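You operate a simulated robot arm through the tools that you are given. There is no shell and no other tool. Be economical: measure what you need, move in short steps, check, and stop when the job is done.

You are at the controls of a simulated two-armed robot. One attempt, no reset.

TASK
Open the finishing bench lower drawer, put the green-banded black pack on the wide white table middle away inside floor, then shut the drawer. Open the drawer marked tools, take the green tulip glass and leave it in the top white table drawer, then shut the tools. Shut the drawer marked pegs. Open the finishing bench upper drawer, take the red-collared white tuft and leave it inside floor and shut the drawer again. Put the green twine ball on the wide white table left front away on the open cabinet shelf. Any order will do. Set down upright: green tulip glass.

Only the result counts: the job must be done as asked and must still hold three seconds after the hand-in. Knocking over, shifting, dropping, spilling or breaking anything else fails it.

THE ROBOT
Two 7-joint arms with two-finger parallel grippers on one trunk, on a base that drives. Base frame: it is fixed to the floor where the robot stands at the start and does not move with it; the origin is under the middle of the robot, x ahead of it, y to its left, z up. Readings come in mm, degrees, newtons and seconds.
The left shoulder is at the start at [60, 147, 393], the right one opposite. With the tool pointing down near the work surface each hand reaches from about 100 to 440 mm from the robot's upright axis, wherever it stands, measured 20 degrees to its own side. Places, roughly: drawer marked pegs [-500, 2500, 400]; drawer marked tools [-600, 2300, 600]; finishing bench lower drawer [1400, -100, 100]; finishing bench lower drawer floor [1500, -100, 100]; finishing bench upper drawer [1400, -100, 400]; finishing bench upper drawer floor [1500, -100, 300]; green tulip glass (7x7x12 cm) [-700, 2300, 800]; green twine ball (7x7x6 cm) [-300, 2300, 800]; green-banded black pack (12x5x5 cm) [-900, 1700, 800]; open cabinet shelf (58x22 cm) [-4060, -880, 480]; red-collared white tuft (2x2x7 cm) [-400, 2300, 800]; top white table drawer inside [-600, 2200, 600]. Payload 3.43 kg a hand.
The tool frame of a hand sits at the grasp point between the pads (the TCP): z along the fingers, y along the line on which they close. The tips reach 30 mm beyond it. The gripper opens to 94 mm. The fingers are 28 mm wide and 10 mm thick; the gripper's body (50 by 96 mm) begins 55 mm behind the TCP.
Orientation is told as [roll, pitch, yaw] about the base's x, y, z axes, in that order, counted from this pose: with the fingers straight down and closing along the base's y, the tool's x points along the base's -x, its y along +y and its z along -z.

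THE INTERFACE
- The arms move only by the tool arm_command. It takes "left_targets", "right_targets" or both (then of equal length, played together; a hand with none holds still); each is a list that holds one entry, the list of rows, each a list of 6 numbers: the shift along the tool's x, y, z in mm, then the turn, a rotation vector about the tool's x, y, z in degrees. In form: [[[tx, ty, tz, rx, ry, rz], ...]]. A call has 1 to 8 rows; each row shifts and turns the commanded pose from where the row before left it, along the tool's axes as they then stand. "left_gripper" and "right_gripper" are, for a hand that has rows, the finger opening in mm, from 0 to 94, set as the call begins (left out, the last holds). Each row takes 0.2 s and may step no farther than 50 mm and 8.6 degrees from the row before; otherwise, or with a gripper value out of range, the whole call is refused. A pose out of reach is approached as far as the arm can. The call stops where the force on the tool passes 40 N (or 10 N more than at its start, if that is more) or the arm is blocked; 0.2 s more then pass. The fingers move at their own pace (about 72 mm/s each) and stop on an object; they squeeze with about 30 N. The grip force told is the motor's: it shows also when the fingers shut on nothing. Time passes only in rows, and 0.2 s behind the last, so rows that do not move let the fingers close. It gives the time, the measured TCP pose, the force on the tool (base axes), the opening and the grip force at its end, in the units of the frame above (readings bear some noise), with the torque about the TCP (base axes, N m) and any sound that the robot's microphone picked up, and new pictures: "views" is both (left out), scene, wrist or none (wrist: the cameras of the hands that moved).
- Cameras (640 x 400 px; columns grow to the right, rows downward): "scene" is now at [58.9, 8, 1026.3]; the picture's right is [0.09, -1.00, 0.00], its down [-0.58, -0.05, -0.82] and it looks along [0.81, 0.07, -0.58] (base axes); focal length 273 px, centre (320, 200). "left" rides on the left gripper at [76, -14, -102] in its tool frame; the picture's right is [0.18, 0.98, 0.00], its down [-0.75, 0.14, -0.64] and it looks along [-0.63, 0.12, 0.77] (tool axes); focal length 243 px, centre (320, 200). "right" rides on the right gripper at [76, 14, -103] in its tool frame; the picture's right is [-0.18, 0.98, 0.00], its down [-0.75, -0.14, -0.64] and it looks along [-0.63, -0.12, 0.77] (tool axes); focal length 243 px, centre (320, 200). There is no depth. A picture from a camera that has moved, and an enlarged one, comes with that camera's place and axes in the base frame and with its lens.
- lift_body(by): slides the trunk up (or, below 0, down) by that many mm; the arms and the scene camera ride with it, the base frame stays. It gives what a move gives, with no picture.
- base_move(legs): drives the robot by 1 to 6 legs, each [ahead, left, turn to the left] in mm, mm and degrees, along the robot's own axes; the way and the turn of a leg run together, so that a leg with both is an arc; at most 1500 mm and 180 degrees a leg. The arms and the cameras ride along, it lands a little off, and it stops where it bumps. It gives what a move gives, and a new picture of the scene camera.
- aim_head(pan, tilt): turns the head with the scene camera to pan (to the left, within 86 degrees either way) and tilt (down, from -29 to 69), counted from straight ahead of the robot. It gives what a move gives, and a new picture of the scene camera.
- inspect(camera, box): a new picture of the part [left, top, right, bottom] of that camera's present view, enlarged. The clock stands still meanwhile.
- hand_in(): hands the job in; it is judged then, once.

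Go step by step. Nothing tells you exact positions but the pictures and the camera data: compare them with the known pose of the tool, close in by small moves and look again before you grip or let go. The budget is 217 turns and 260 pictures, counting those below and the enlarged ones. Unless the task says otherwise, let go and move clear before handing in.

The tools are called after "Call:" by a JSON object that holds its "method" and its "body". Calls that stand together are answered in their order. arm_command: Moves the arms, as the interface text tells. Its arguments: {"type":"object","properties":{"left_targets":{"type":"array","items":{"type":"array","items":{"type":"array","items":{"type":"number"}}}},"left_gripper":{"type":"number"},"right_targets":{"type":"array","items":{"type":"array","items":{"type":"array","items":{"type":"number"}}}},"right_gripper":{"type":"number"},"views":{"type":"string","enum":["both","scene","wrist","none"]}},"required":[]} The other tools are called the same way: lift_body (by) slides the trunk up or down; base_move (legs) drives the base; aim_head (pan, tilt) turns the head that bears the scene camera; inspect (camera, box) takes an enlarged picture of a part of a camera's view; hand_in () hands the job in.

At the start:

```text
t: 0.0
left_position: [599.9, 241.7, 457.4]
left_ee_rot: [0.1, 0.0, -0.1]
left_contact_force: [0.6, -0.9, -0.4]
left_torque: [-0.01, -0.01, 0.01]
left_finger_gap: 93.9
left_grasp_force: 0.0
right_position: [520.2, -186.7, 518.4]
right_ee_rot: [0.0, 0.0, 0.0]
right_contact_force: [-0.4, -0.5, 0.2]
right_torque: [0.0, 0.02, -0.02]
right_finger_gap: 94.0
right_grasp_force: 0.0
trunk travel left (down, up): [-100.0, 150.0]
robot x, y, heading: [0.9, -2.1, -0.0]
head pan, tilt: [5.3, 35.4]
```

scene: 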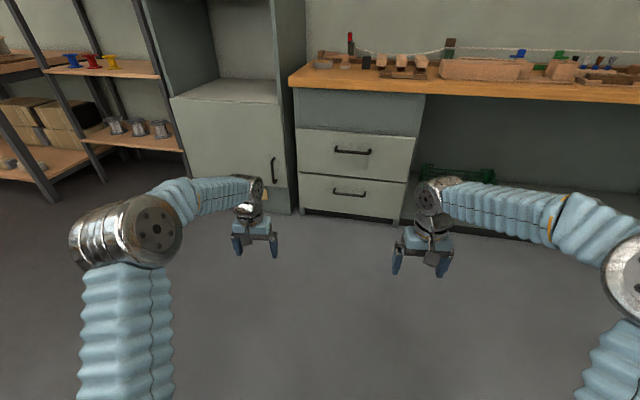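
right: 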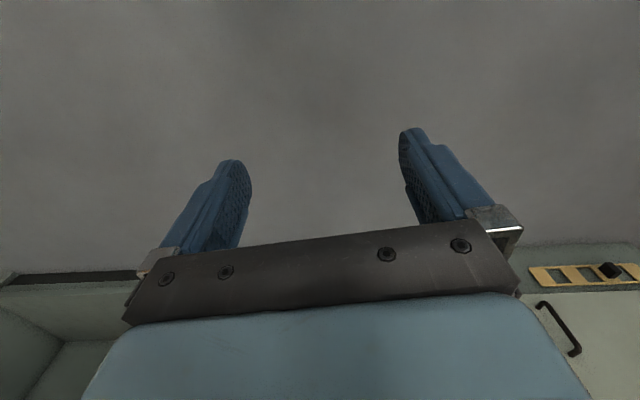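
left: 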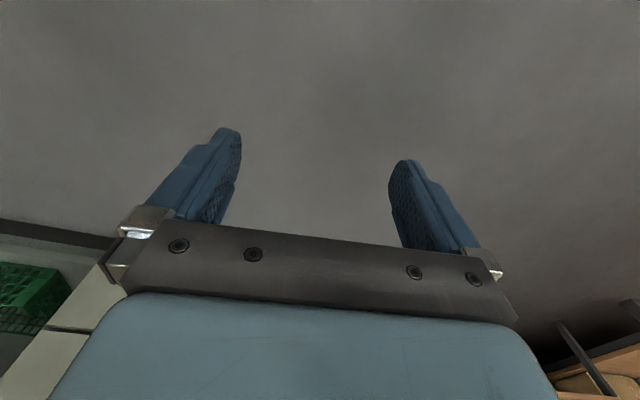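

I see the finishing bench with its two drawers ahead; the white table should be behind-left. I'll turn toward the table and look.

Call:
{"method": "base_move", "body": {"legs": [[0, 0, 105]]}}

Call:
{"method": "aim_head", "body": {"pan": 0, "tilt": 20}}

```text
t: 4.8
left_position: [-393.2, 513.6, 457.8]
left_ee_rot: [0.1, 0.1, 105.4]
left_contact_force: [0.4, 0.1, 0.3]
left_torque: [0.01, -0.02, 0.0]
left_finger_gap: 93.9
left_grasp_force: 0.1
right_position: [40.8, 551.0, 518.4]
right_ee_rot: [0.0, 0.1, 105.3]
right_contact_force: [1.0, 0.6, 1.2]
right_torque: [-0.02, -0.05, -0.02]
right_finger_gap: 94.1
right_grasp_force: 0.1
trunk travel left (down, up): [-100.0, 150.0]
robot x, y, heading: [-2.3, -0.8, 105.5]
head pan, tilt: [5.3, 35.4]
camera scene: at [-21.9, 53.3, 1026.3], right [0.94, 0.35, 0.0], down [0.2, -0.54, -0.82], along [-0.29, 0.76, -0.58], focal length 273 px, centre (320, 200)
```

scene: 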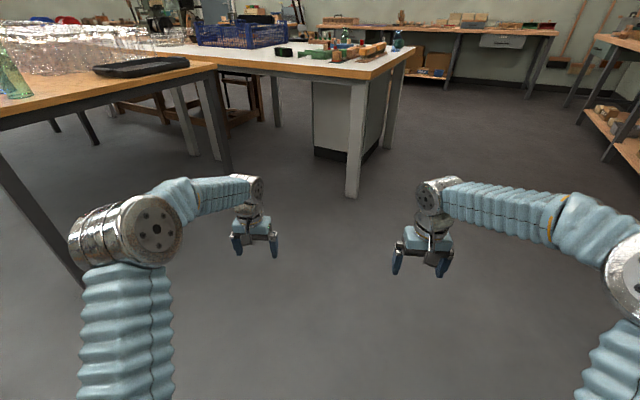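

```text
t: 5.6
left_position: [-393.1, 514.6, 457.9]
left_ee_rot: [0.0, -0.1, 105.5]
left_contact_force: [-0.1, 0.1, -1.6]
left_torque: [0.02, -0.04, -0.01]
left_finger_gap: 93.9
left_grasp_force: 0.0
right_position: [41.5, 551.1, 517.7]
right_ee_rot: [-0.1, 0.0, 105.4]
right_contact_force: [0.3, 0.0, -0.7]
right_torque: [0.03, 0.03, -0.03]
right_finger_gap: 94.0
right_grasp_force: 0.1
trunk travel left (down, up): [-100.0, 150.0]
robot x, y, heading: [1.8, 1.5, 105.6]
head pan, tilt: [0.0, 20.0]
camera scene: at [-15.7, 60.9, 1050.6], right [0.96, 0.27, 0.0], down [0.09, -0.33, -0.94], along [-0.25, 0.91, -0.34], focal length 273 px, centre (320, 200)
```

scene: 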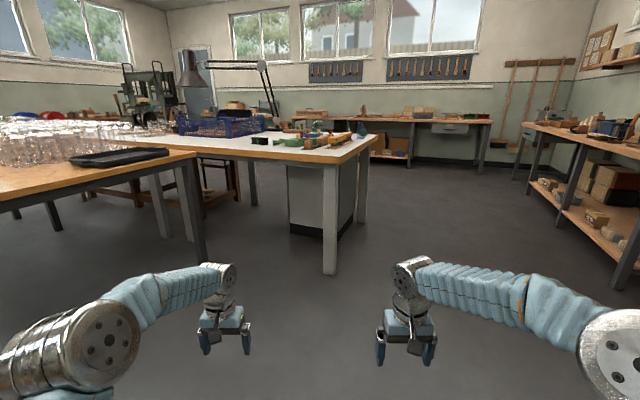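

Call:
{"method": "inspect", "body": {"camera": "scene", "box": [160, 100, 400, 250]}}

```text
2.67 times, centred on (280, 175) of scene
camera zoom: at [-15.7, 60.9, 1050.6], right [0.96, 0.27, 0.0], down [0.09, -0.33, -0.94], along [-0.25, 0.91, -0.34], focal length 728 px, centre (427, 267)
```

zoom: 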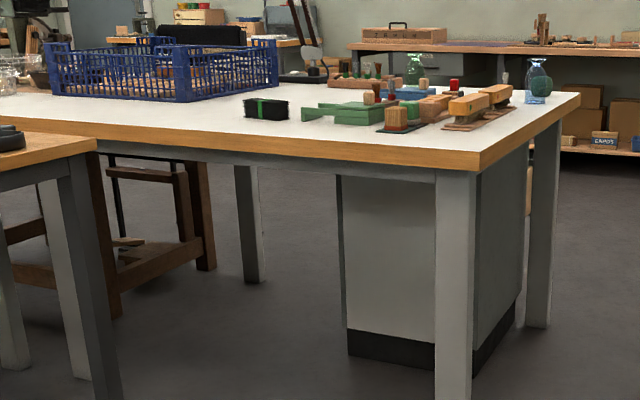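

The white table's drawers seem to face the far side (+y). First I go back to the finishing bench and open its lower drawer, so that later I can arrive with both hands full.

Call:
{"method": "base_move", "body": {"legs": [[0, 0, -105], [500, 0, 0]]}}

Call:
{"method": "aim_head", "body": {"pan": -8, "tilt": 45}}

Call:
{"method": "inspect", "body": {"camera": "scene", "box": [200, 50, 440, 200]}}

```text
t: 13.0
left_position: [1107.1, 225.2, 457.0]
left_ee_rot: [0.0, -0.1, -0.9]
left_contact_force: [-0.5, -0.9, -0.5]
left_torque: [0.02, 0.02, 0.04]
left_finger_gap: 94.0
left_grasp_force: 0.1
right_position: [1019.3, -203.1, 517.8]
right_ee_rot: [-0.1, 0.0, -0.9]
right_contact_force: [0.2, 0.1, 0.0]
right_torque: [0.02, 0.0, 0.01]
right_finger_gap: 94.1
right_grasp_force: 0.1
trunk travel left (down, up): [-100.0, 150.0]
robot x, y, heading: [501.1, -10.1, -0.9]
head pan, tilt: [0.0, 20.0]
camera scene: at [567.6, -8.2, 1050.7], right [-0.02, -1.0, 0.0], down [-0.34, 0.01, -0.94], along [0.94, -0.02, -0.34], focal length 273 px, centre (320, 200)
```

scene: 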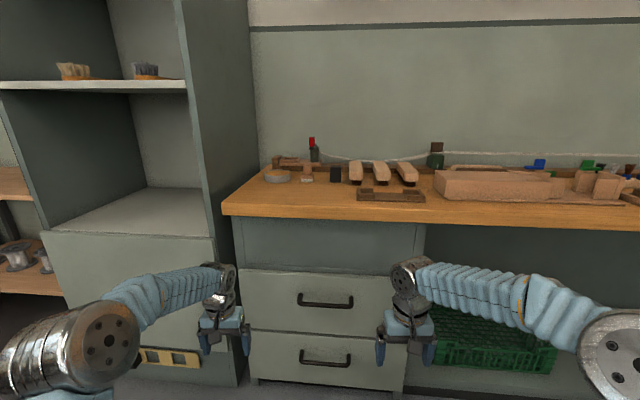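

```text
t: 13.9
left_position: [1106.1, 224.5, 457.3]
left_ee_rot: [-0.1, -0.1, -1.0]
left_contact_force: [-0.5, 0.2, 0.1]
left_torque: [-0.01, -0.01, 0.0]
left_finger_gap: 93.8
left_grasp_force: 0.0
right_position: [1019.1, -202.0, 517.3]
right_ee_rot: [-0.1, 0.0, -1.0]
right_contact_force: [-0.8, -0.3, -0.8]
right_torque: [-0.04, 0.03, 0.0]
right_finger_gap: 93.8
right_grasp_force: 0.1
trunk travel left (down, up): [-100.0, 150.0]
robot x, y, heading: [502.8, -7.8, -1.1]
head pan, tilt: [-8.0, 45.0]
camera scene: at [554.8, -19.3, 1012.1], right [-0.16, -0.99, 0.0], down [-0.7, 0.11, -0.71], along [0.7, -0.11, -0.71], focal length 273 px, centre (320, 200)
```

scene: 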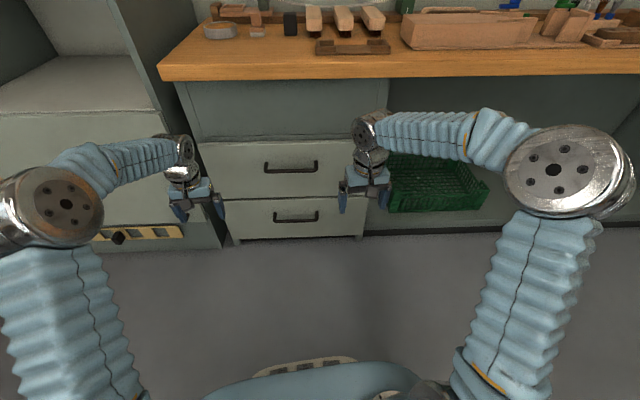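

```text
2.67 times, centred on (320, 125) of scene
camera zoom: at [554.8, -19.3, 1012.1], right [-0.16, -0.99, 0.0], down [-0.7, 0.11, -0.71], along [0.7, -0.11, -0.71], focal length 728 px, centre (320, 400)
```

zoom: 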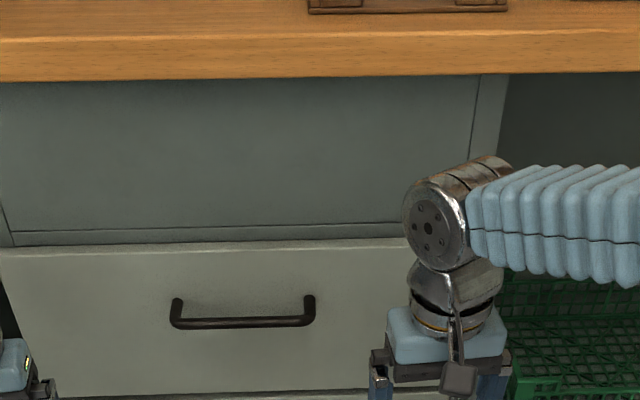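

The lower handle looks to be near [1280, -38, 208], a horizontal bar. I'll turn the right hand to point forward with the fingers closing vertically.

Call:
{"method": "arm_command", "body": {"right_targets": [[[0, 0, 0, -4.949, -4.949, 4.949], [0, 0, 0, -4.949, -4.949, 4.949], [0, 0, 0, -4.949, -4.949, 4.949], [0, 0, 0, -4.949, -4.949, 4.949], [0, 0, 0, -4.949, -4.949, 4.949], [0, 0, 0, -4.949, -4.949, 4.949], [0, 0, 0, -4.949, -4.949, 4.949]]], "views": "none"}}

Call:
{"method": "arm_command", "body": {"right_targets": [[[0, 0, 0, -4.949, -4.949, 4.949], [0, 0, 0, -4.949, -4.949, 4.949], [0, 0, 0, -4.949, -4.949, 4.949], [0, 0, 0, -4.949, -4.949, 4.949], [0, 0, 0, -4.949, -4.949, 4.949], [0, 0, 0, -4.949, -4.949, 4.949], [0, 0, 0, -4.949, -4.949, 4.949]]]}}

```text
t: 15.5
left_position: [1106.1, 224.8, 456.1]
left_ee_rot: [-0.1, 0.0, -0.9]
left_contact_force: [0.2, 0.4, -0.6]
left_torque: [-0.01, -0.02, 0.04]
left_finger_gap: 93.8
left_grasp_force: 0.0
right_position: [1019.8, -202.5, 518.8]
right_ee_rot: [45.2, -19.6, -46.1]
right_contact_force: [-1.0, -0.9, -0.3]
right_torque: [-0.03, 0.01, 0.0]
right_finger_gap: 93.8
right_grasp_force: 0.1
trunk travel left (down, up): [-100.0, 150.0]
robot x, y, heading: [503.0, -3.1, -1.2]
head pan, tilt: [-8.0, 45.0]
```

```text
t: 17.1
left_position: [1106.1, 223.9, 456.8]
left_ee_rot: [0.0, 0.0, -1.1]
left_contact_force: [0.2, 0.2, -0.9]
left_torque: [-0.01, -0.01, 0.03]
left_finger_gap: 94.0
left_grasp_force: 0.0
right_position: [1023.9, -204.0, 518.4]
right_ee_rot: [90.1, 0.1, -90.9]
right_contact_force: [-1.4, -0.2, 0.3]
right_torque: [0.04, 0.0, -0.01]
right_finger_gap: 94.0
right_grasp_force: 0.1
right hand out of reach, approached as far as the arm can: row 6
trunk travel left (down, up): [-100.0, 150.0]
robot x, y, heading: [500.5, -4.0, -0.8]
head pan, tilt: [-8.0, 45.0]
camera scene: at [554.6, -19.4, 1012.1], right [-0.16, -0.99, 0.0], down [-0.7, 0.11, -0.71], along [0.7, -0.11, -0.71], focal length 273 px, centre (320, 200)
camera right: at [921.0, -124.5, 532.0], right [0.0, -0.19, 0.98], down [-0.66, -0.74, -0.14], along [0.76, -0.64, -0.12], focal length 243 px, centre (320, 200)
```

scene: 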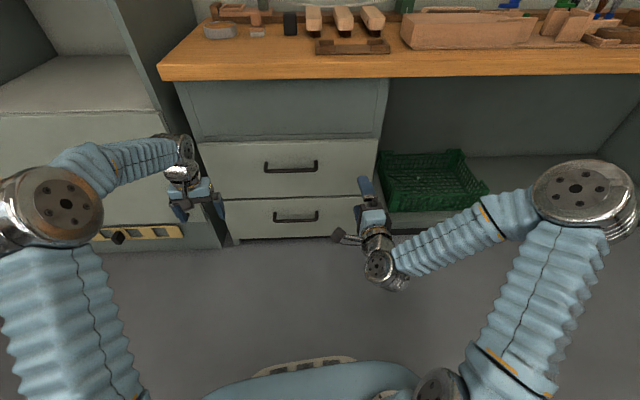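
right: 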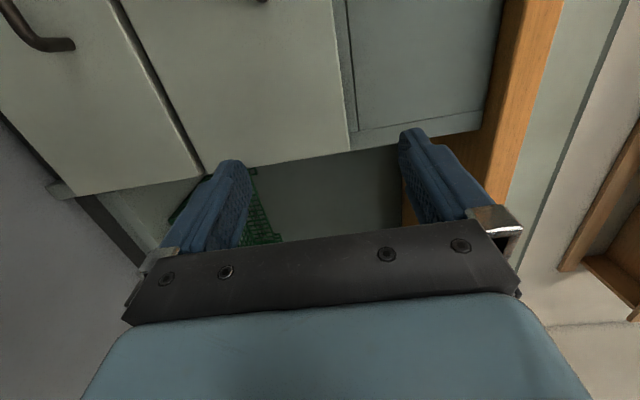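

The wrist view confirms the lower handle at z≈210, y from about -117 to +40. I'll drop the trunk, shift the base and lower the right hand to the handle's height.

Call:
{"method": "arm_command", "body": {"left_targets": [[[50, 0, 0, 0, 0, 0], [50, 0, 0, 0, 0, 0], [50, 0, 0, 0, 0, 0]]], "views": "none"}}

Call:
{"method": "lift_body", "body": {"by": -100}}

Call:
{"method": "base_move", "body": {"legs": [[60, 110, 1]]}}

Call:
{"method": "arm_command", "body": {"right_targets": [[[0, -50, 0, 0, 0, 0], [0, -50, 0, 0, 0, 0], [10, -50, 0, 0, 0, 0], [10, -50, 0, 0, 0, 0]]]}}

```text
t: 17.9
left_position: [958.7, 226.8, 458.4]
left_ee_rot: [0.1, 0.1, -1.0]
left_contact_force: [-0.2, -0.1, -0.7]
left_torque: [-0.03, 0.03, 0.0]
left_finger_gap: 93.6
left_grasp_force: 0.1
right_position: [1023.4, -203.1, 517.5]
right_ee_rot: [90.0, 0.2, -91.0]
right_contact_force: [-0.3, -0.4, 0.2]
right_torque: [0.02, -0.03, 0.03]
right_finger_gap: 94.1
right_grasp_force: 0.0
trunk travel left (down, up): [-100.0, 150.0]
robot x, y, heading: [502.9, -8.4, -1.0]
head pan, tilt: [-8.0, 45.0]
```

```text
t: 19.2
left_position: [958.4, 228.5, 359.0]
left_ee_rot: [0.0, -0.1, -1.0]
left_contact_force: [0.4, 0.5, -0.5]
left_torque: [0.02, -0.01, 0.03]
left_finger_gap: 94.1
left_grasp_force: 0.0
right_position: [1022.5, -202.2, 417.5]
right_ee_rot: [90.0, 0.1, -91.0]
right_contact_force: [-0.5, 0.5, -0.5]
right_torque: [-0.01, 0.0, 0.0]
right_finger_gap: 94.0
right_grasp_force: 0.0
trunk travel left (down, up): [0.0, 250.0]
robot x, y, heading: [504.8, -6.9, -0.9]
head pan, tilt: [-8.0, 45.0]
```

```text
t: 20.5
left_position: [1015.9, 346.4, 358.4]
left_ee_rot: [0.0, -0.1, 0.0]
left_contact_force: [0.1, 0.4, -0.4]
left_torque: [0.0, 0.0, -0.01]
left_finger_gap: 94.0
left_grasp_force: 0.0
right_position: [1087.9, -83.5, 418.0]
right_ee_rot: [90.1, 0.0, -90.1]
right_contact_force: [0.2, 0.9, 0.0]
right_torque: [0.01, -0.02, 0.0]
right_finger_gap: 93.8
right_grasp_force: 0.1
trunk travel left (down, up): [0.0, 250.0]
robot x, y, heading: [563.4, 105.3, 0.0]
head pan, tilt: [-8.0, 45.0]
camera scene: at [616.7, 91.4, 912.0], right [-0.14, -0.99, 0.0], down [-0.7, 0.1, -0.71], along [0.7, -0.1, -0.71], focal length 273 px, centre (320, 200)
```

scene: 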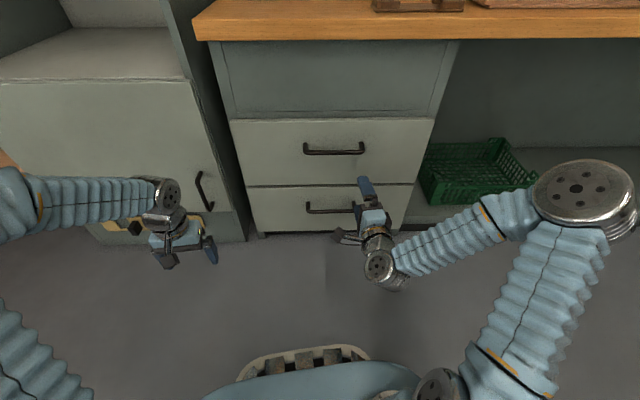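

```text
refused: row 3 steps farther than a row can; nothing moved
```

The base is set. I resend the lowering rows with shorter steps.

Call:
{"method": "arm_command", "body": {"right_targets": [[[9, -42, 0, 0, 0, 0], [9, -42, 0, 0, 0, 0], [9, -42, 0, 0, 0, 0], [9, -41, 0, 0, 0, 0], [9, -41, 0, 0, 0, 0]]]}}

```text
t: 21.7
left_position: [1016.5, 346.0, 358.3]
left_ee_rot: [0.0, -0.1, 0.0]
left_contact_force: [-0.1, -0.1, 0.6]
left_torque: [-0.04, 0.01, -0.04]
left_finger_gap: 93.9
left_grasp_force: 0.1
right_position: [1088.9, -39.8, 207.9]
right_ee_rot: [90.0, 0.0, -90.0]
right_contact_force: [0.2, -0.1, 0.4]
right_torque: [0.01, -0.01, 0.0]
right_finger_gap: 93.8
right_grasp_force: 0.1
trunk travel left (down, up): [0.0, 250.0]
robot x, y, heading: [564.1, 103.1, 0.0]
head pan, tilt: [-8.0, 45.0]
camera scene: at [616.6, 91.4, 912.1], right [-0.14, -0.99, 0.0], down [-0.7, 0.1, -0.71], along [0.7, -0.1, -0.71], focal length 273 px, centre (320, 200)
camera right: at [986.1, 37.0, 222.5], right [0.0, -0.18, 0.98], down [-0.64, -0.75, -0.14], along [0.77, -0.63, -0.12], focal length 243 px, centre (320, 200)
```

scene: 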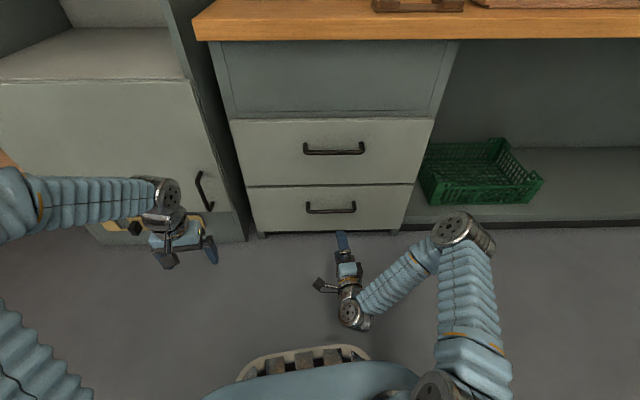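
right: 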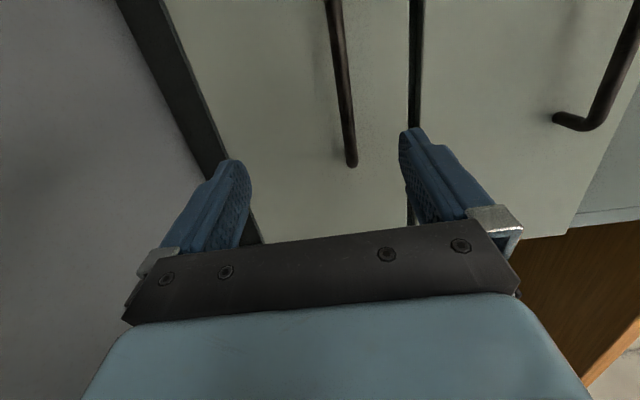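

Triangulating afresh, the bar is at about [1229, -35, 229]. I raise the hand 20 mm, advance, then look.

Call:
{"method": "arm_command", "body": {"right_targets": [[[0, 21, 20, 0, 0, 0], [0, 0, 40, 0, 0, 0], [0, 0, 40, 0, 0, 0], [0, 0, 25, 0, 0, 0]]]}}

```text
t: 22.7
left_position: [1015.3, 345.9, 359.3]
left_ee_rot: [0.0, -0.1, 0.0]
left_contact_force: [0.0, 0.5, 0.2]
left_torque: [0.02, 0.01, 0.02]
left_finger_gap: 93.9
left_grasp_force: 0.1
right_position: [1213.2, -39.4, 232.2]
right_ee_rot: [90.1, 0.1, -90.0]
right_contact_force: [-0.1, -0.5, 0.6]
right_torque: [0.02, 0.03, 0.03]
right_finger_gap: 93.9
right_grasp_force: 0.1
trunk travel left (down, up): [0.0, 250.0]
robot x, y, heading: [565.0, 101.8, 0.0]
head pan, tilt: [-8.0, 45.0]
camera scene: at [616.7, 91.4, 912.0], right [-0.14, -0.99, 0.0], down [-0.7, 0.1, -0.71], along [0.7, -0.1, -0.71], focal length 273 px, centre (320, 200)
camera right: at [1109.5, 37.5, 245.8], right [0.0, -0.19, 0.98], down [-0.64, -0.75, -0.14], along [0.77, -0.63, -0.12], focal length 243 px, centre (320, 200)
```

scene: 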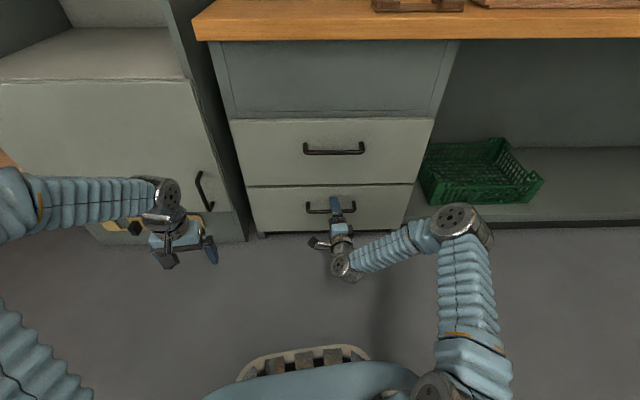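
right: 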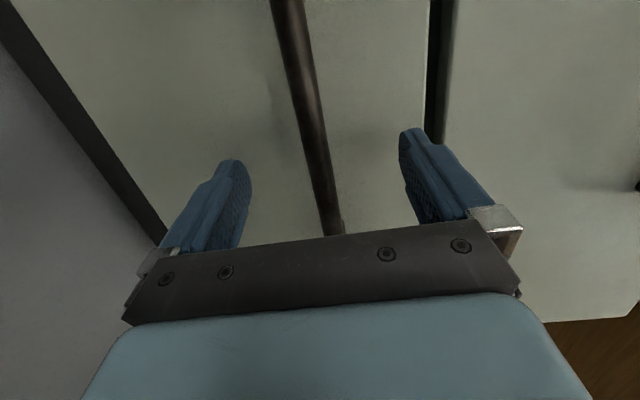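

The bar lies between the fingers. I advance 12 mm and close.

Call:
{"method": "arm_command", "body": {"right_targets": [[[0, 0, 12, 0, 0, 0], [0, 0, 0, 0, 0, 0]]], "views": "none"}}

Call:
{"method": "arm_command", "body": {"right_targets": [[[0, 0, 0, 0, 0, 0], [0, 0, 0, 0, 0, 0], [0, 0, 0, 0, 0, 0], [0, 0, 0, 0, 0, 0]]], "right_gripper": 0, "views": "wrist"}}

```text
t: 23.3
left_position: [1016.2, 345.5, 359.0]
left_ee_rot: [0.0, -0.1, 0.1]
left_contact_force: [0.8, 0.7, 0.0]
left_torque: [0.03, 0.0, 0.0]
left_finger_gap: 94.2
left_grasp_force: 0.0
right_position: [1227.5, -39.8, 230.8]
right_ee_rot: [90.1, 0.0, -90.0]
right_contact_force: [-0.7, -0.1, -0.4]
right_torque: [0.0, -0.03, -0.05]
right_finger_gap: 94.1
right_grasp_force: 0.0
trunk travel left (down, up): [0.0, 250.0]
robot x, y, heading: [565.9, 103.5, -0.1]
head pan, tilt: [-8.0, 45.0]
```

```text
t: 24.3
left_position: [1014.9, 346.0, 358.6]
left_ee_rot: [0.0, -0.1, 0.0]
left_contact_force: [0.3, 1.0, -0.8]
left_torque: [0.0, -0.03, 0.01]
left_finger_gap: 94.0
left_grasp_force: 0.1
right_position: [1225.9, -38.2, 231.9]
right_ee_rot: [90.3, 0.0, -90.0]
right_contact_force: [-1.2, -0.3, 9.8]
right_torque: [-0.1, -0.03, -0.16]
right_finger_gap: 18.0
right_grasp_force: 44.8
trunk travel left (down, up): [0.0, 250.0]
robot x, y, heading: [562.9, 99.1, -0.1]
head pan, tilt: [-8.0, 45.0]
camera right: at [1122.1, 37.3, 246.1], right [0.0, -0.18, 0.98], down [-0.64, -0.75, -0.14], along [0.77, -0.63, -0.12], focal length 243 px, centre (320, 200)
```

right: 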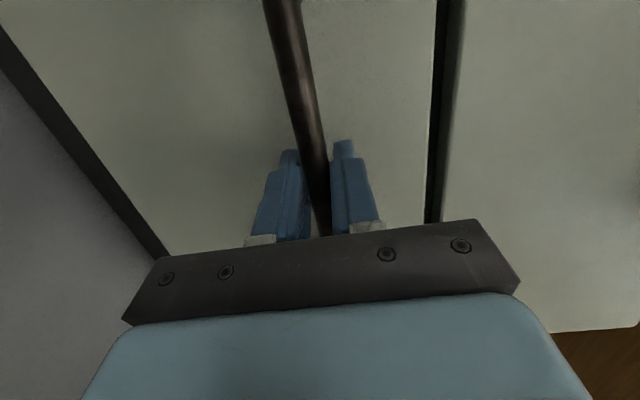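

The bar is gripped. I pull the drawer by driving the base back.

Call:
{"method": "base_move", "body": {"legs": [[-280, 0, 0]]}}

```text
t: 25.6
left_position: [890.0, 347.2, 358.3]
left_ee_rot: [0.0, -0.1, 0.0]
left_contact_force: [0.0, 0.3, 0.0]
left_torque: [-0.02, -0.01, 0.03]
left_finger_gap: 93.9
left_grasp_force: 0.1
right_position: [1098.8, -32.4, 232.1]
right_ee_rot: [90.1, 0.1, -89.2]
right_contact_force: [0.2, 1.3, -0.9]
right_torque: [-0.17, 0.01, -0.16]
right_finger_gap: 13.3
right_grasp_force: 44.7
trunk travel left (down, up): [0.0, 250.0]
robot x, y, heading: [434.1, 106.0, 0.3]
head pan, tilt: [-8.0, 45.0]
stopped in leg 1: the force on the tool passed its limit at 41 N (the readings are from after the stop); the commanded pose is now the measured one
camera scene: at [490.8, 91.8, 912.0], right [-0.14, -0.99, 0.0], down [-0.7, 0.1, -0.71], along [0.7, -0.1, -0.71], focal length 273 px, centre (320, 200)
```

scene: 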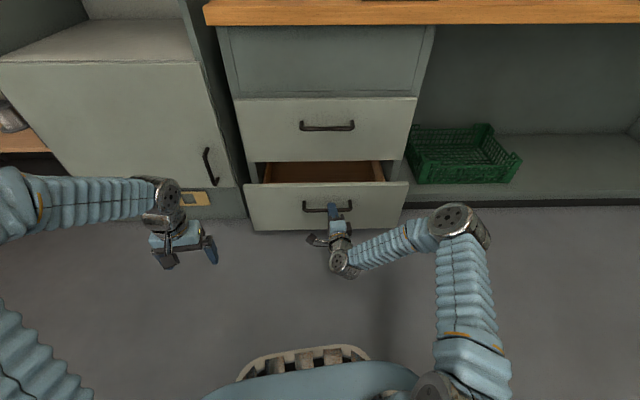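

The drawer has come 128 mm; the drive tripped the force limit. I go on with smaller arm steps.

Call:
{"method": "arm_command", "body": {"right_targets": [[[0, 0, -20, 0, 0, 0], [0, 0, -20, 0, 0, 0], [0, 0, -20, 0, 0, 0], [0, 0, -20, 0, 0, 0], [0, 0, -20, 0, 0, 0], [0, 0, -20, 0, 0, 0]]], "views": "scene"}}

```text
t: 27.0
left_position: [890.1, 346.8, 357.7]
left_ee_rot: [-0.1, 0.0, 0.1]
left_contact_force: [-0.1, -0.6, 0.3]
left_torque: [0.01, 0.02, 0.01]
left_finger_gap: 94.1
left_grasp_force: 0.0
right_position: [980.6, -34.8, 232.9]
right_ee_rot: [90.0, 0.0, -89.0]
right_contact_force: [6.8, 37.9, -5.8]
right_torque: [-0.29, 0.09, 0.55]
right_finger_gap: 13.5
right_grasp_force: 44.8
trunk travel left (down, up): [0.0, 250.0]
robot x, y, heading: [438.6, 104.5, 0.3]
head pan, tilt: [-8.0, 45.0]
camera scene: at [491.1, 92.2, 912.0], right [-0.14, -0.99, 0.0], down [-0.7, 0.1, -0.71], along [0.7, -0.1, -0.71], focal length 273 px, centre (320, 200)
```

scene: 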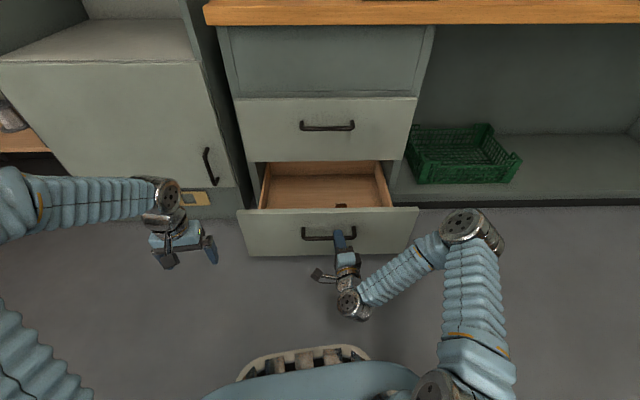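

The drawer is about 245 mm open, enough. I relax the side load, let go and back off.

Call:
{"method": "arm_command", "body": {"right_targets": [[[6, 0, 0, 0, 0, 0], [0, 0, 0, 0, 0, 0]]], "views": "none"}}

Call:
{"method": "arm_command", "body": {"right_targets": [[[0, 0, 0, 0, 0, 0], [0, 0, 0, 0, 0, 0], [0, 0, -30, 0, 0, 0], [0, 0, -40, 0, 0, 0]]], "right_gripper": 94, "views": "none"}}

Call:
{"method": "base_move", "body": {"legs": [[-250, 0, 0]]}}

```text
t: 27.6
left_position: [890.0, 345.4, 358.9]
left_ee_rot: [0.0, -0.1, 0.0]
left_contact_force: [0.1, -0.3, -0.2]
left_torque: [0.0, 0.02, -0.02]
left_finger_gap: 94.1
left_grasp_force: 0.0
right_position: [981.2, -33.5, 231.6]
right_ee_rot: [90.2, -0.1, -89.9]
right_contact_force: [-3.8, -18.0, 3.6]
right_torque: [0.2, -0.01, 1.08]
right_finger_gap: 13.6
right_grasp_force: 45.5
trunk travel left (down, up): [0.0, 250.0]
robot x, y, heading: [444.7, 96.7, 0.0]
head pan, tilt: [-8.0, 45.0]
```

```text
t: 28.6
left_position: [889.1, 346.9, 359.0]
left_ee_rot: [0.0, -0.1, 0.2]
left_contact_force: [-0.5, 0.5, -0.2]
left_torque: [0.0, -0.01, -0.03]
left_finger_gap: 94.0
left_grasp_force: 0.1
right_position: [908.1, -30.9, 232.8]
right_ee_rot: [90.2, 0.1, -89.3]
right_contact_force: [0.1, 0.2, 0.0]
right_torque: [0.03, 0.02, -0.03]
right_finger_gap: 94.0
right_grasp_force: 0.0
trunk travel left (down, up): [0.0, 250.0]
robot x, y, heading: [439.2, 103.1, -0.2]
head pan, tilt: [-8.0, 45.0]
```

```text
t: 30.5
left_position: [633.2, 344.9, 358.6]
left_ee_rot: [0.0, -0.1, 0.0]
left_contact_force: [0.0, -1.3, -0.1]
left_torque: [0.04, 0.03, 0.0]
left_finger_gap: 94.0
left_grasp_force: 0.1
right_position: [652.4, -32.4, 231.9]
right_ee_rot: [90.1, 0.1, -89.5]
right_contact_force: [0.7, -0.2, -0.6]
right_torque: [0.0, -0.01, -0.02]
right_finger_gap: 94.0
right_grasp_force: 0.0
trunk travel left (down, up): [0.0, 250.0]
robot x, y, heading: [183.9, 100.5, -0.0]
head pan, tilt: [-8.0, 45.0]
camera scene: at [234.1, 91.5, 912.0], right [-0.14, -0.99, 0.0], down [-0.7, 0.1, -0.71], along [0.7, -0.1, -0.71], focal length 273 px, centre (320, 200)
```

scene: 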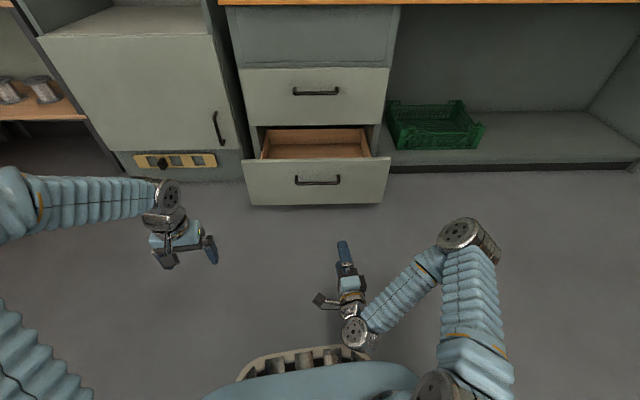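

The drawer stays open. Now I head round to the far side of the white table.

Call:
{"method": "base_move", "body": {"legs": [[0, 0, 90], [700, -180, 0], [1000, 0, 0]]}}

Call:
{"method": "aim_head", "body": {"pan": 40, "tilt": 20}}

```text
t: 43.1
left_position: [56.3, 2252.0, 358.8]
left_ee_rot: [0.0, -0.1, 91.4]
left_contact_force: [-0.6, 0.4, 0.2]
left_torque: [-0.03, 0.0, -0.02]
left_finger_gap: 93.8
left_grasp_force: 0.1
right_position: [434.3, 2280.4, 231.8]
right_ee_rot: [90.1, 0.1, 1.9]
right_contact_force: [0.5, -0.5, -0.9]
right_torque: [-0.01, 0.01, -0.01]
right_finger_gap: 94.0
right_grasp_force: 0.1
trunk travel left (down, up): [0.0, 250.0]
robot x, y, heading: [309.0, 1809.0, 91.4]
head pan, tilt: [-8.0, 45.0]
camera scene: at [321.4, 1859.2, 912.0], right [0.99, -0.12, 0.0], down [-0.08, -0.7, -0.71], along [0.08, 0.7, -0.71], focal length 273 px, centre (320, 200)
```

scene: 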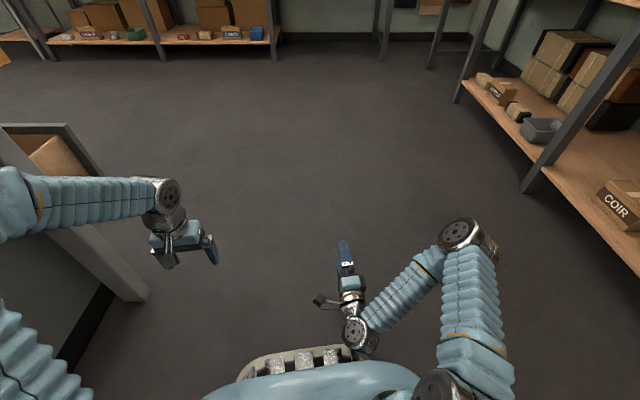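

```text
t: 44.3
left_position: [56.3, 2253.0, 357.1]
left_ee_rot: [0.0, -0.1, 91.4]
left_contact_force: [-0.2, -0.3, -0.2]
left_torque: [-0.02, 0.01, 0.03]
left_finger_gap: 94.0
left_grasp_force: 0.0
right_position: [434.0, 2281.5, 232.6]
right_ee_rot: [90.1, 0.2, 2.0]
right_contact_force: [-0.3, 0.0, -0.4]
right_torque: [0.0, 0.0, 0.02]
right_finger_gap: 93.6
right_grasp_force: 0.0
trunk travel left (down, up): [0.0, 250.0]
robot x, y, heading: [307.9, 1808.7, 91.3]
head pan, tilt: [40.0, 20.0]
camera scene: at [250.5, 1848.3, 950.7], right [0.75, 0.66, 0.0], down [0.23, -0.26, -0.94], along [-0.62, 0.71, -0.34], focal length 273 px, centre (320, 200)
```

scene: 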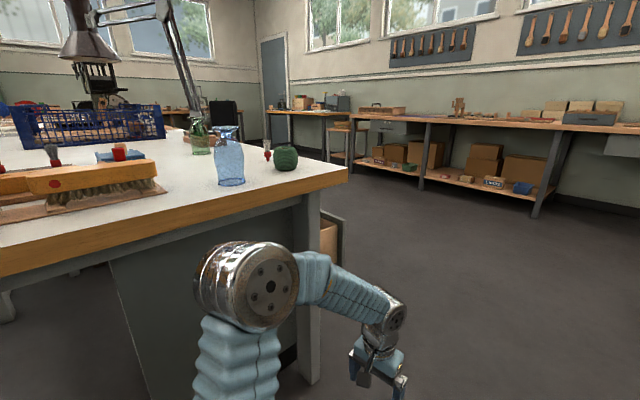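

The glass, tuft and ball stand near the far right corner of the table; the pegs drawer is jutting out on the far side. I drive on and round to face that side.

Call:
{"method": "base_move", "body": {"legs": [[1400, 0, 0], [0, 0, 179], [0, -800, 0]]}}

Call:
{"method": "aim_head", "body": {"pan": 0, "tilt": 35}}

```text
t: 62.5
left_position: [-295.6, 2799.1, 357.7]
left_ee_rot: [0.0, -0.1, -91.9]
left_contact_force: [0.4, 0.0, -1.1]
left_torque: [-0.02, 0.02, 0.02]
left_finger_gap: 93.9
left_grasp_force: 0.0
right_position: [-674.7, 2795.5, 232.4]
right_ee_rot: [90.0, 0.1, 178.5]
right_contact_force: [0.9, 0.0, 0.1]
right_torque: [-0.03, -0.02, -0.01]
right_finger_gap: 93.9
right_grasp_force: 0.1
trunk travel left (down, up): [0.0, 250.0]
robot x, y, heading: [-522.5, 3254.6, -92.2]
head pan, tilt: [40.0, 20.0]
camera scene: at [-463.1, 3216.1, 950.7], right [-0.79, -0.61, 0.0], down [-0.21, 0.27, -0.94], along [0.58, -0.74, -0.34], focal length 273 px, centre (320, 200)
```

scene: 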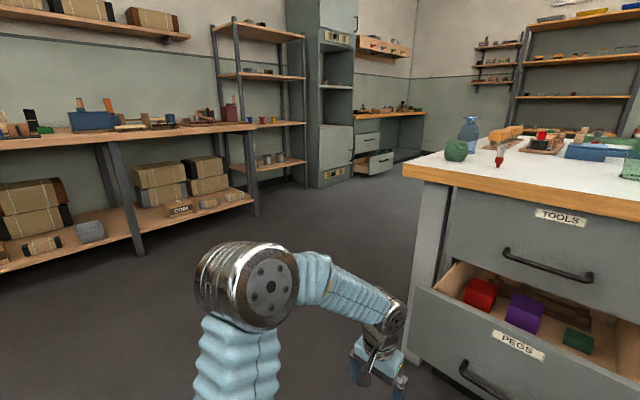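

```text
t: 63.6
left_position: [-296.2, 2799.9, 357.8]
left_ee_rot: [0.0, -0.1, -91.9]
left_contact_force: [-0.2, 0.3, 0.8]
left_torque: [0.0, 0.02, 0.02]
left_finger_gap: 93.8
left_grasp_force: 0.1
right_position: [-674.3, 2795.6, 231.7]
right_ee_rot: [90.0, 0.1, 178.6]
right_contact_force: [-0.2, -0.3, -0.2]
right_torque: [0.01, 0.0, 0.01]
right_finger_gap: 94.0
right_grasp_force: 0.0
trunk travel left (down, up): [0.0, 250.0]
robot x, y, heading: [-521.9, 3257.6, -92.2]
head pan, tilt: [0.0, 35.0]
camera scene: at [-523.4, 3201.5, 926.9], right [-1.0, 0.04, 0.0], down [0.02, 0.57, -0.82], along [-0.03, -0.82, -0.57], focal length 273 px, centre (320, 200)
```

scene: 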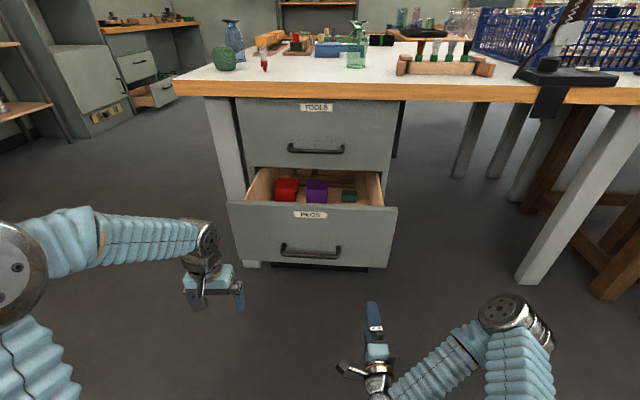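

I see the pegs drawer half open below the closed tools drawer; the table is turned about 6–7° to the base frame. I square up with it and move closer.

Call:
{"method": "base_move", "body": {"legs": [[0, 0, -4.5], [80, -60, 0]]}}

Call:
{"method": "inspect", "body": {"camera": "right", "box": [0, 0, 640, 400]}}

```text
t: 65.2
left_position: [-402.0, 2709.8, 358.8]
left_ee_rot: [0.0, -0.1, -96.5]
left_contact_force: [0.0, -0.1, -0.5]
left_torque: [0.0, -0.01, 0.01]
left_finger_gap: 94.2
left_grasp_force: 0.1
right_position: [-780.7, 2735.5, 232.5]
right_ee_rot: [90.1, 0.1, 174.1]
right_contact_force: [0.0, 0.0, 0.9]
right_torque: [-0.01, -0.02, 0.02]
right_finger_gap: 94.0
right_grasp_force: 0.1
trunk travel left (down, up): [0.0, 250.0]
robot x, y, heading: [-591.1, 3187.7, -96.7]
head pan, tilt: [0.0, 35.0]
camera scene: at [-597.9, 3129.3, 926.9], right [-0.99, 0.11, 0.0], down [0.07, 0.57, -0.82], along [-0.09, -0.81, -0.57], focal length 273 px, centre (320, 200)
```

scene: 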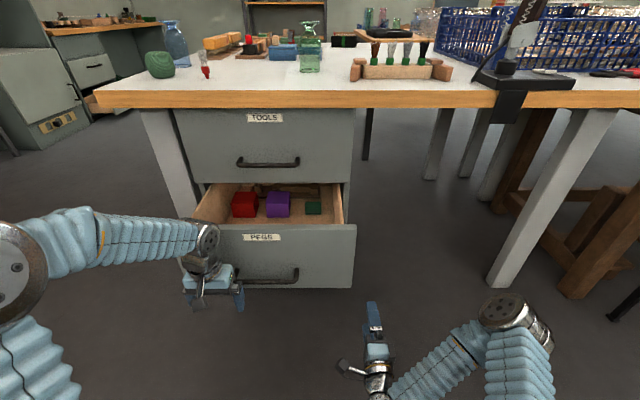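

```text
1.00 times, centred on (320, 200) of right (not enlarged: the box is as wide or as high as the picture)
camera zoom: at [-694.5, 2830.7, 246.6], right [-0.18, 0.02, 0.98], down [-0.68, 0.72, -0.14], along [-0.71, -0.7, -0.12], focal length 243 px, centre (320, 200)
```

zoom: 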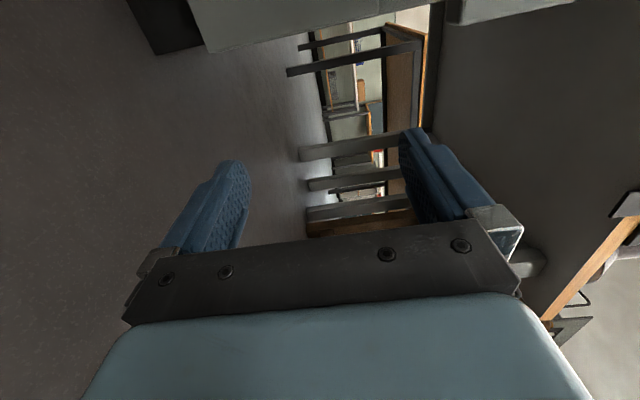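

Triangulated: pegs handle ≈[-520, 2698, 422], tools handle ≈[-538, 2529, 624]. I back off a bit, raise the trunk, and set the closed right hand in front of the pegs face just above its handle.

Call:
{"method": "base_move", "body": {"legs": [[-110, 0, 0], [0, 150, 0]]}}

Call:
{"method": "lift_body", "body": {"by": 233}}

Call:
{"method": "arm_command", "body": {"right_targets": [[[45, 0, 0, 0, 0, 0], [45, 0, 0, 0, 0, 0]]], "right_gripper": 0, "views": "both"}}

```text
t: 67.4
left_position: [-237.4, 2802.9, 359.5]
left_ee_rot: [0.1, -0.2, -96.3]
left_contact_force: [0.0, 0.2, 0.2]
left_torque: [-0.01, 0.0, -0.01]
left_finger_gap: 94.0
left_grasp_force: 0.0
right_position: [-616.0, 2826.5, 232.8]
right_ee_rot: [90.1, 0.1, 174.3]
right_contact_force: [0.2, -1.2, -0.5]
right_torque: [0.01, 0.01, 0.03]
right_finger_gap: 93.9
right_grasp_force: 0.2
trunk travel left (down, up): [0.0, 250.0]
robot x, y, heading: [-430.5, 3274.4, -96.2]
head pan, tilt: [0.0, 35.0]
camera scene: at [-435.1, 3219.7, 926.9], right [-0.99, 0.11, 0.0], down [0.06, 0.57, -0.82], along [-0.09, -0.81, -0.57], focal length 273 px, centre (320, 200)
```

scene: 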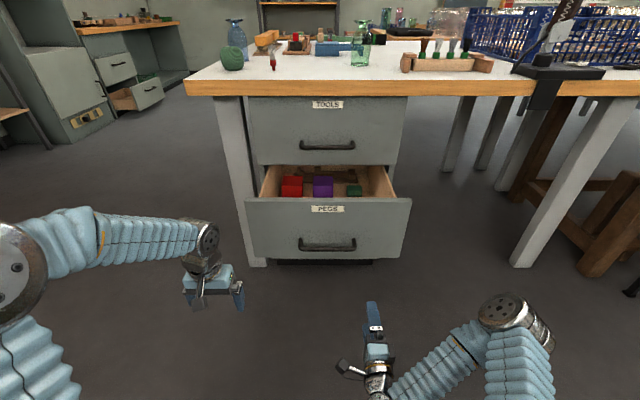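

```text
t: 69.8
left_position: [-238.6, 2802.3, 590.4]
left_ee_rot: [-0.1, 0.0, -96.4]
left_contact_force: [-0.2, -0.2, -0.5]
left_torque: [0.01, 0.01, 0.01]
left_finger_gap: 94.3
left_grasp_force: 0.1
right_position: [-615.5, 2825.1, 464.9]
right_ee_rot: [90.1, 0.1, 174.2]
right_contact_force: [0.7, 0.1, -0.1]
right_torque: [0.0, -0.01, 0.01]
right_finger_gap: 94.1
right_grasp_force: 0.1
trunk travel left (down, up): [-233.0, 17.0]
robot x, y, heading: [-427.9, 3275.7, -96.4]
head pan, tilt: [0.0, 35.0]
```

```text
t: 70.4
left_position: [-238.4, 2802.0, 590.5]
left_ee_rot: [0.0, 0.0, -96.3]
left_contact_force: [0.5, -0.3, -0.4]
left_torque: [-0.01, -0.01, -0.04]
left_finger_gap: 93.9
left_grasp_force: 0.1
right_position: [-525.6, 2817.2, 464.9]
right_ee_rot: [90.1, 0.0, 174.2]
right_contact_force: [0.6, 0.0, -0.4]
right_torque: [0.04, -0.02, 0.0]
right_finger_gap: 9.7
right_grasp_force: 0.4
trunk travel left (down, up): [-233.0, 17.0]
robot x, y, heading: [-431.5, 3280.2, -96.0]
head pan, tilt: [0.0, 35.0]
camera scene: at [-435.4, 3219.8, 1159.9], right [-0.99, 0.11, 0.0], down [0.06, 0.57, -0.82], along [-0.09, -0.81, -0.57], focal length 273 px, centre (320, 200)
camera right: at [-440.2, 2911.4, 479.6], right [-0.18, 0.02, 0.98], down [-0.69, 0.71, -0.14], along [-0.7, -0.7, -0.12], focal length 243 px, centre (320, 200)
```

scene: 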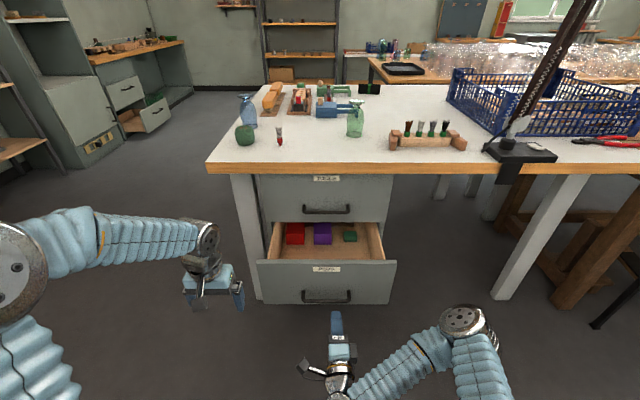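
right: 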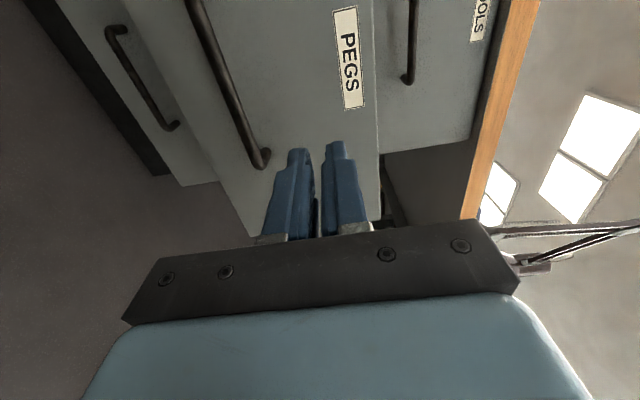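

The closed fingers aim at the face between the PEGS label and its handle. I advance until contact and push.

Call:
{"method": "arm_command", "body": {"right_targets": [[[0, 0, 40, 0, 0, 0], [0, 0, 40, 0, 0, 0], [0, 0, 30, 0, 0, 0], [0, 0, 20, 0, 0, 0], [0, 0, 20, 0, 0, 0], [0, 0, 20, 0, 0, 0], [0, 0, 20, 0, 0, 0], [0, 0, 20, 0, 0, 0]]], "views": "scene"}}

```text
t: 72.2
left_position: [-238.5, 2801.3, 591.1]
left_ee_rot: [-0.1, -0.1, -96.3]
left_contact_force: [0.4, 0.4, -0.1]
left_torque: [0.03, 0.02, -0.03]
left_finger_gap: 93.8
left_grasp_force: 0.1
right_position: [-548.0, 2607.1, 467.8]
right_ee_rot: [90.1, 0.1, 174.4]
right_contact_force: [0.4, -0.1, 0.0]
right_torque: [-0.05, 0.04, -0.01]
right_finger_gap: 0.2
right_grasp_force: 29.8
trunk travel left (down, up): [-233.0, 17.0]
robot x, y, heading: [-429.1, 3275.3, -95.9]
head pan, tilt: [0.0, 35.0]
camera scene: at [-435.1, 3219.7, 1159.8], right [-0.99, 0.11, 0.0], down [0.06, 0.57, -0.82], along [-0.09, -0.81, -0.57], focal length 273 px, centre (320, 200)
```

scene: 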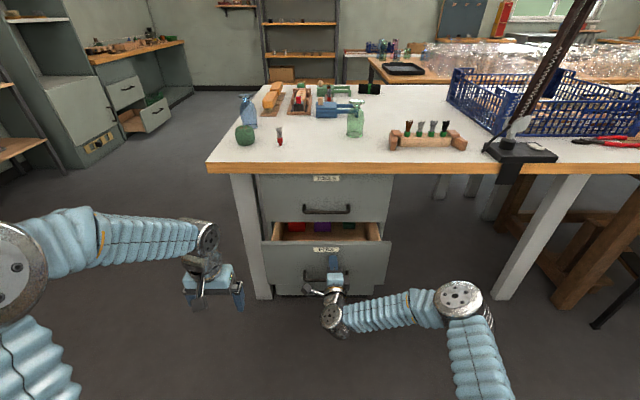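

It is closing smoothly. I keep pushing until it meets the stop.

Call:
{"method": "arm_command", "body": {"right_targets": [[[0, 0, 20, 0, 0, 0], [0, 0, 20, 0, 0, 0], [0, 0, 20, 0, 0, 0], [0, 0, 15, 0, 0, 0], [0, 0, 15, 0, 0, 0], [0, 0, 15, 0, 0, 0], [0, 0, 15, 0, 0, 0], [0, 0, 15, 0, 0, 0]]], "views": "scene"}}

```text
t: 73.8
left_position: [-236.7, 2803.0, 591.5]
left_ee_rot: [0.0, 0.0, -96.4]
left_contact_force: [0.8, 0.0, 0.3]
left_torque: [0.0, -0.02, 0.0]
left_finger_gap: 93.9
left_grasp_force: 0.0
right_position: [-557.7, 2498.1, 465.9]
right_ee_rot: [90.3, 0.1, 174.2]
right_contact_force: [-0.5, 17.6, 5.9]
right_torque: [-0.14, 0.07, -0.27]
right_finger_gap: 0.3
right_grasp_force: 30.1
trunk travel left (down, up): [-233.0, 17.0]
robot x, y, heading: [-431.5, 3277.7, -96.4]
head pan, tilt: [0.0, 35.0]
stopped in row 7 (right hand): the force on the tool passed its limit at 80 N (the readings are from after the stop); the commanded pose is now the measured one
camera scene: at [-435.1, 3221.4, 1160.1], right [-0.99, 0.11, 0.0], down [0.06, 0.57, -0.82], along [-0.09, -0.81, -0.57], focal length 273 px, centre (320, 200)
```

scene: 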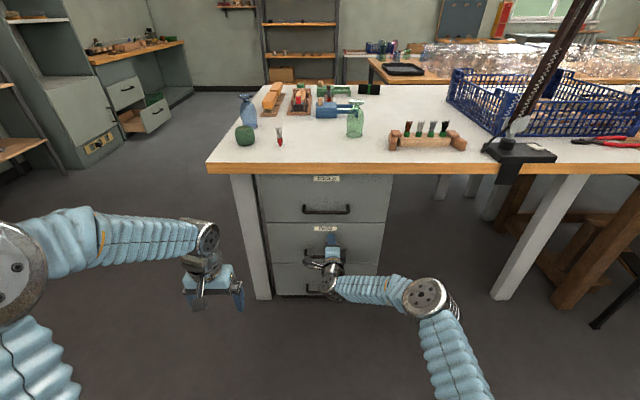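

Pegs is shut (face at y≈2468). I back off, raise to the tools handle and open the fingers.

Call:
{"method": "arm_command", "body": {"right_targets": [[[0, 0, -45, 0, 0, 0], [0, 0, -45, 0, 0, 0], [0, 0, -30, 0, 0, 0], [0, 45, -20, 0, 0, 0], [0, 45, 0, 0, 0, 0], [0, 45, 0, 0, 0, 0], [0, 20, 0, 0, 0, 0]]], "right_gripper": 94, "views": "both"}}

```text
t: 75.4
left_position: [-238.5, 2802.1, 592.3]
left_ee_rot: [0.0, 0.0, -96.2]
left_contact_force: [0.3, 0.8, -0.3]
left_torque: [0.02, -0.01, 0.0]
left_finger_gap: 94.0
left_grasp_force: 0.1
right_position: [-544.1, 2636.9, 618.6]
right_ee_rot: [90.1, 0.1, 174.2]
right_contact_force: [0.3, 0.5, -0.6]
right_torque: [-0.01, 0.0, -0.03]
right_finger_gap: 93.8
right_grasp_force: 0.1
trunk travel left (down, up): [-233.0, 17.0]
robot x, y, heading: [-431.4, 3277.8, -96.4]
head pan, tilt: [0.0, 35.0]
camera scene: at [-435.2, 3219.7, 1159.8], right [-0.99, 0.11, 0.0], down [0.06, 0.57, -0.82], along [-0.09, -0.81, -0.57], focal length 273 px, centre (320, 200)
camera right: at [-459.4, 2732.1, 633.7], right [-0.18, 0.02, 0.98], down [-0.69, 0.71, -0.14], along [-0.7, -0.7, -0.12], focal length 243 px, centre (320, 200)
```

scene: 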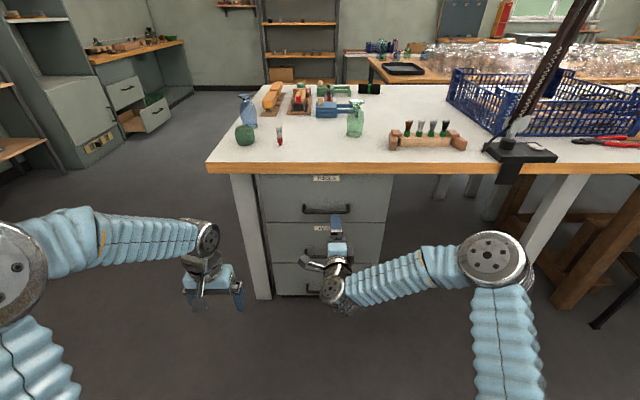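
right: 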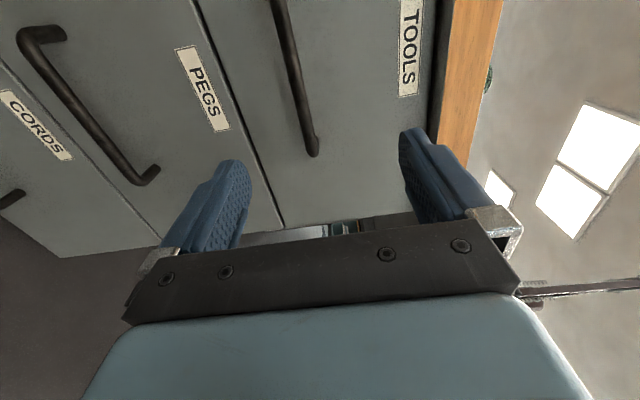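

The tools bar is at z≈600, y≈2506. I lower 19 mm and advance onto it.

Call:
{"method": "arm_command", "body": {"right_targets": [[[20, -19, 20, 0, 0, 0], [0, 0, 40, 0, 0, 0], [0, 0, 40, 0, 0, 0], [0, 0, 22, 0, 0, 0]]], "views": "wrist"}}

```text
t: 76.4
left_position: [-237.7, 2803.1, 591.1]
left_ee_rot: [0.0, -0.1, -96.3]
left_contact_force: [0.0, -0.2, -0.1]
left_torque: [-0.02, -0.03, 0.02]
left_finger_gap: 94.4
left_grasp_force: 0.0
right_position: [-537.7, 2512.2, 600.9]
right_ee_rot: [90.2, 0.1, 174.2]
right_contact_force: [0.6, 0.1, -0.3]
right_torque: [0.01, 0.05, 0.0]
right_finger_gap: 94.0
right_grasp_force: 0.1
trunk travel left (down, up): [-233.0, 17.0]
robot x, y, heading: [-429.0, 3279.8, -96.0]
head pan, tilt: [0.0, 35.0]
camera right: at [-451.8, 2607.8, 614.9], right [-0.18, 0.02, 0.98], down [-0.68, 0.71, -0.14], along [-0.71, -0.7, -0.12], focal length 243 px, centre (320, 200)
```

right: 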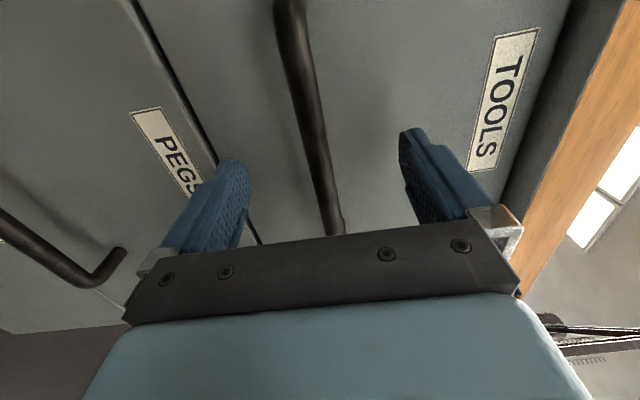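

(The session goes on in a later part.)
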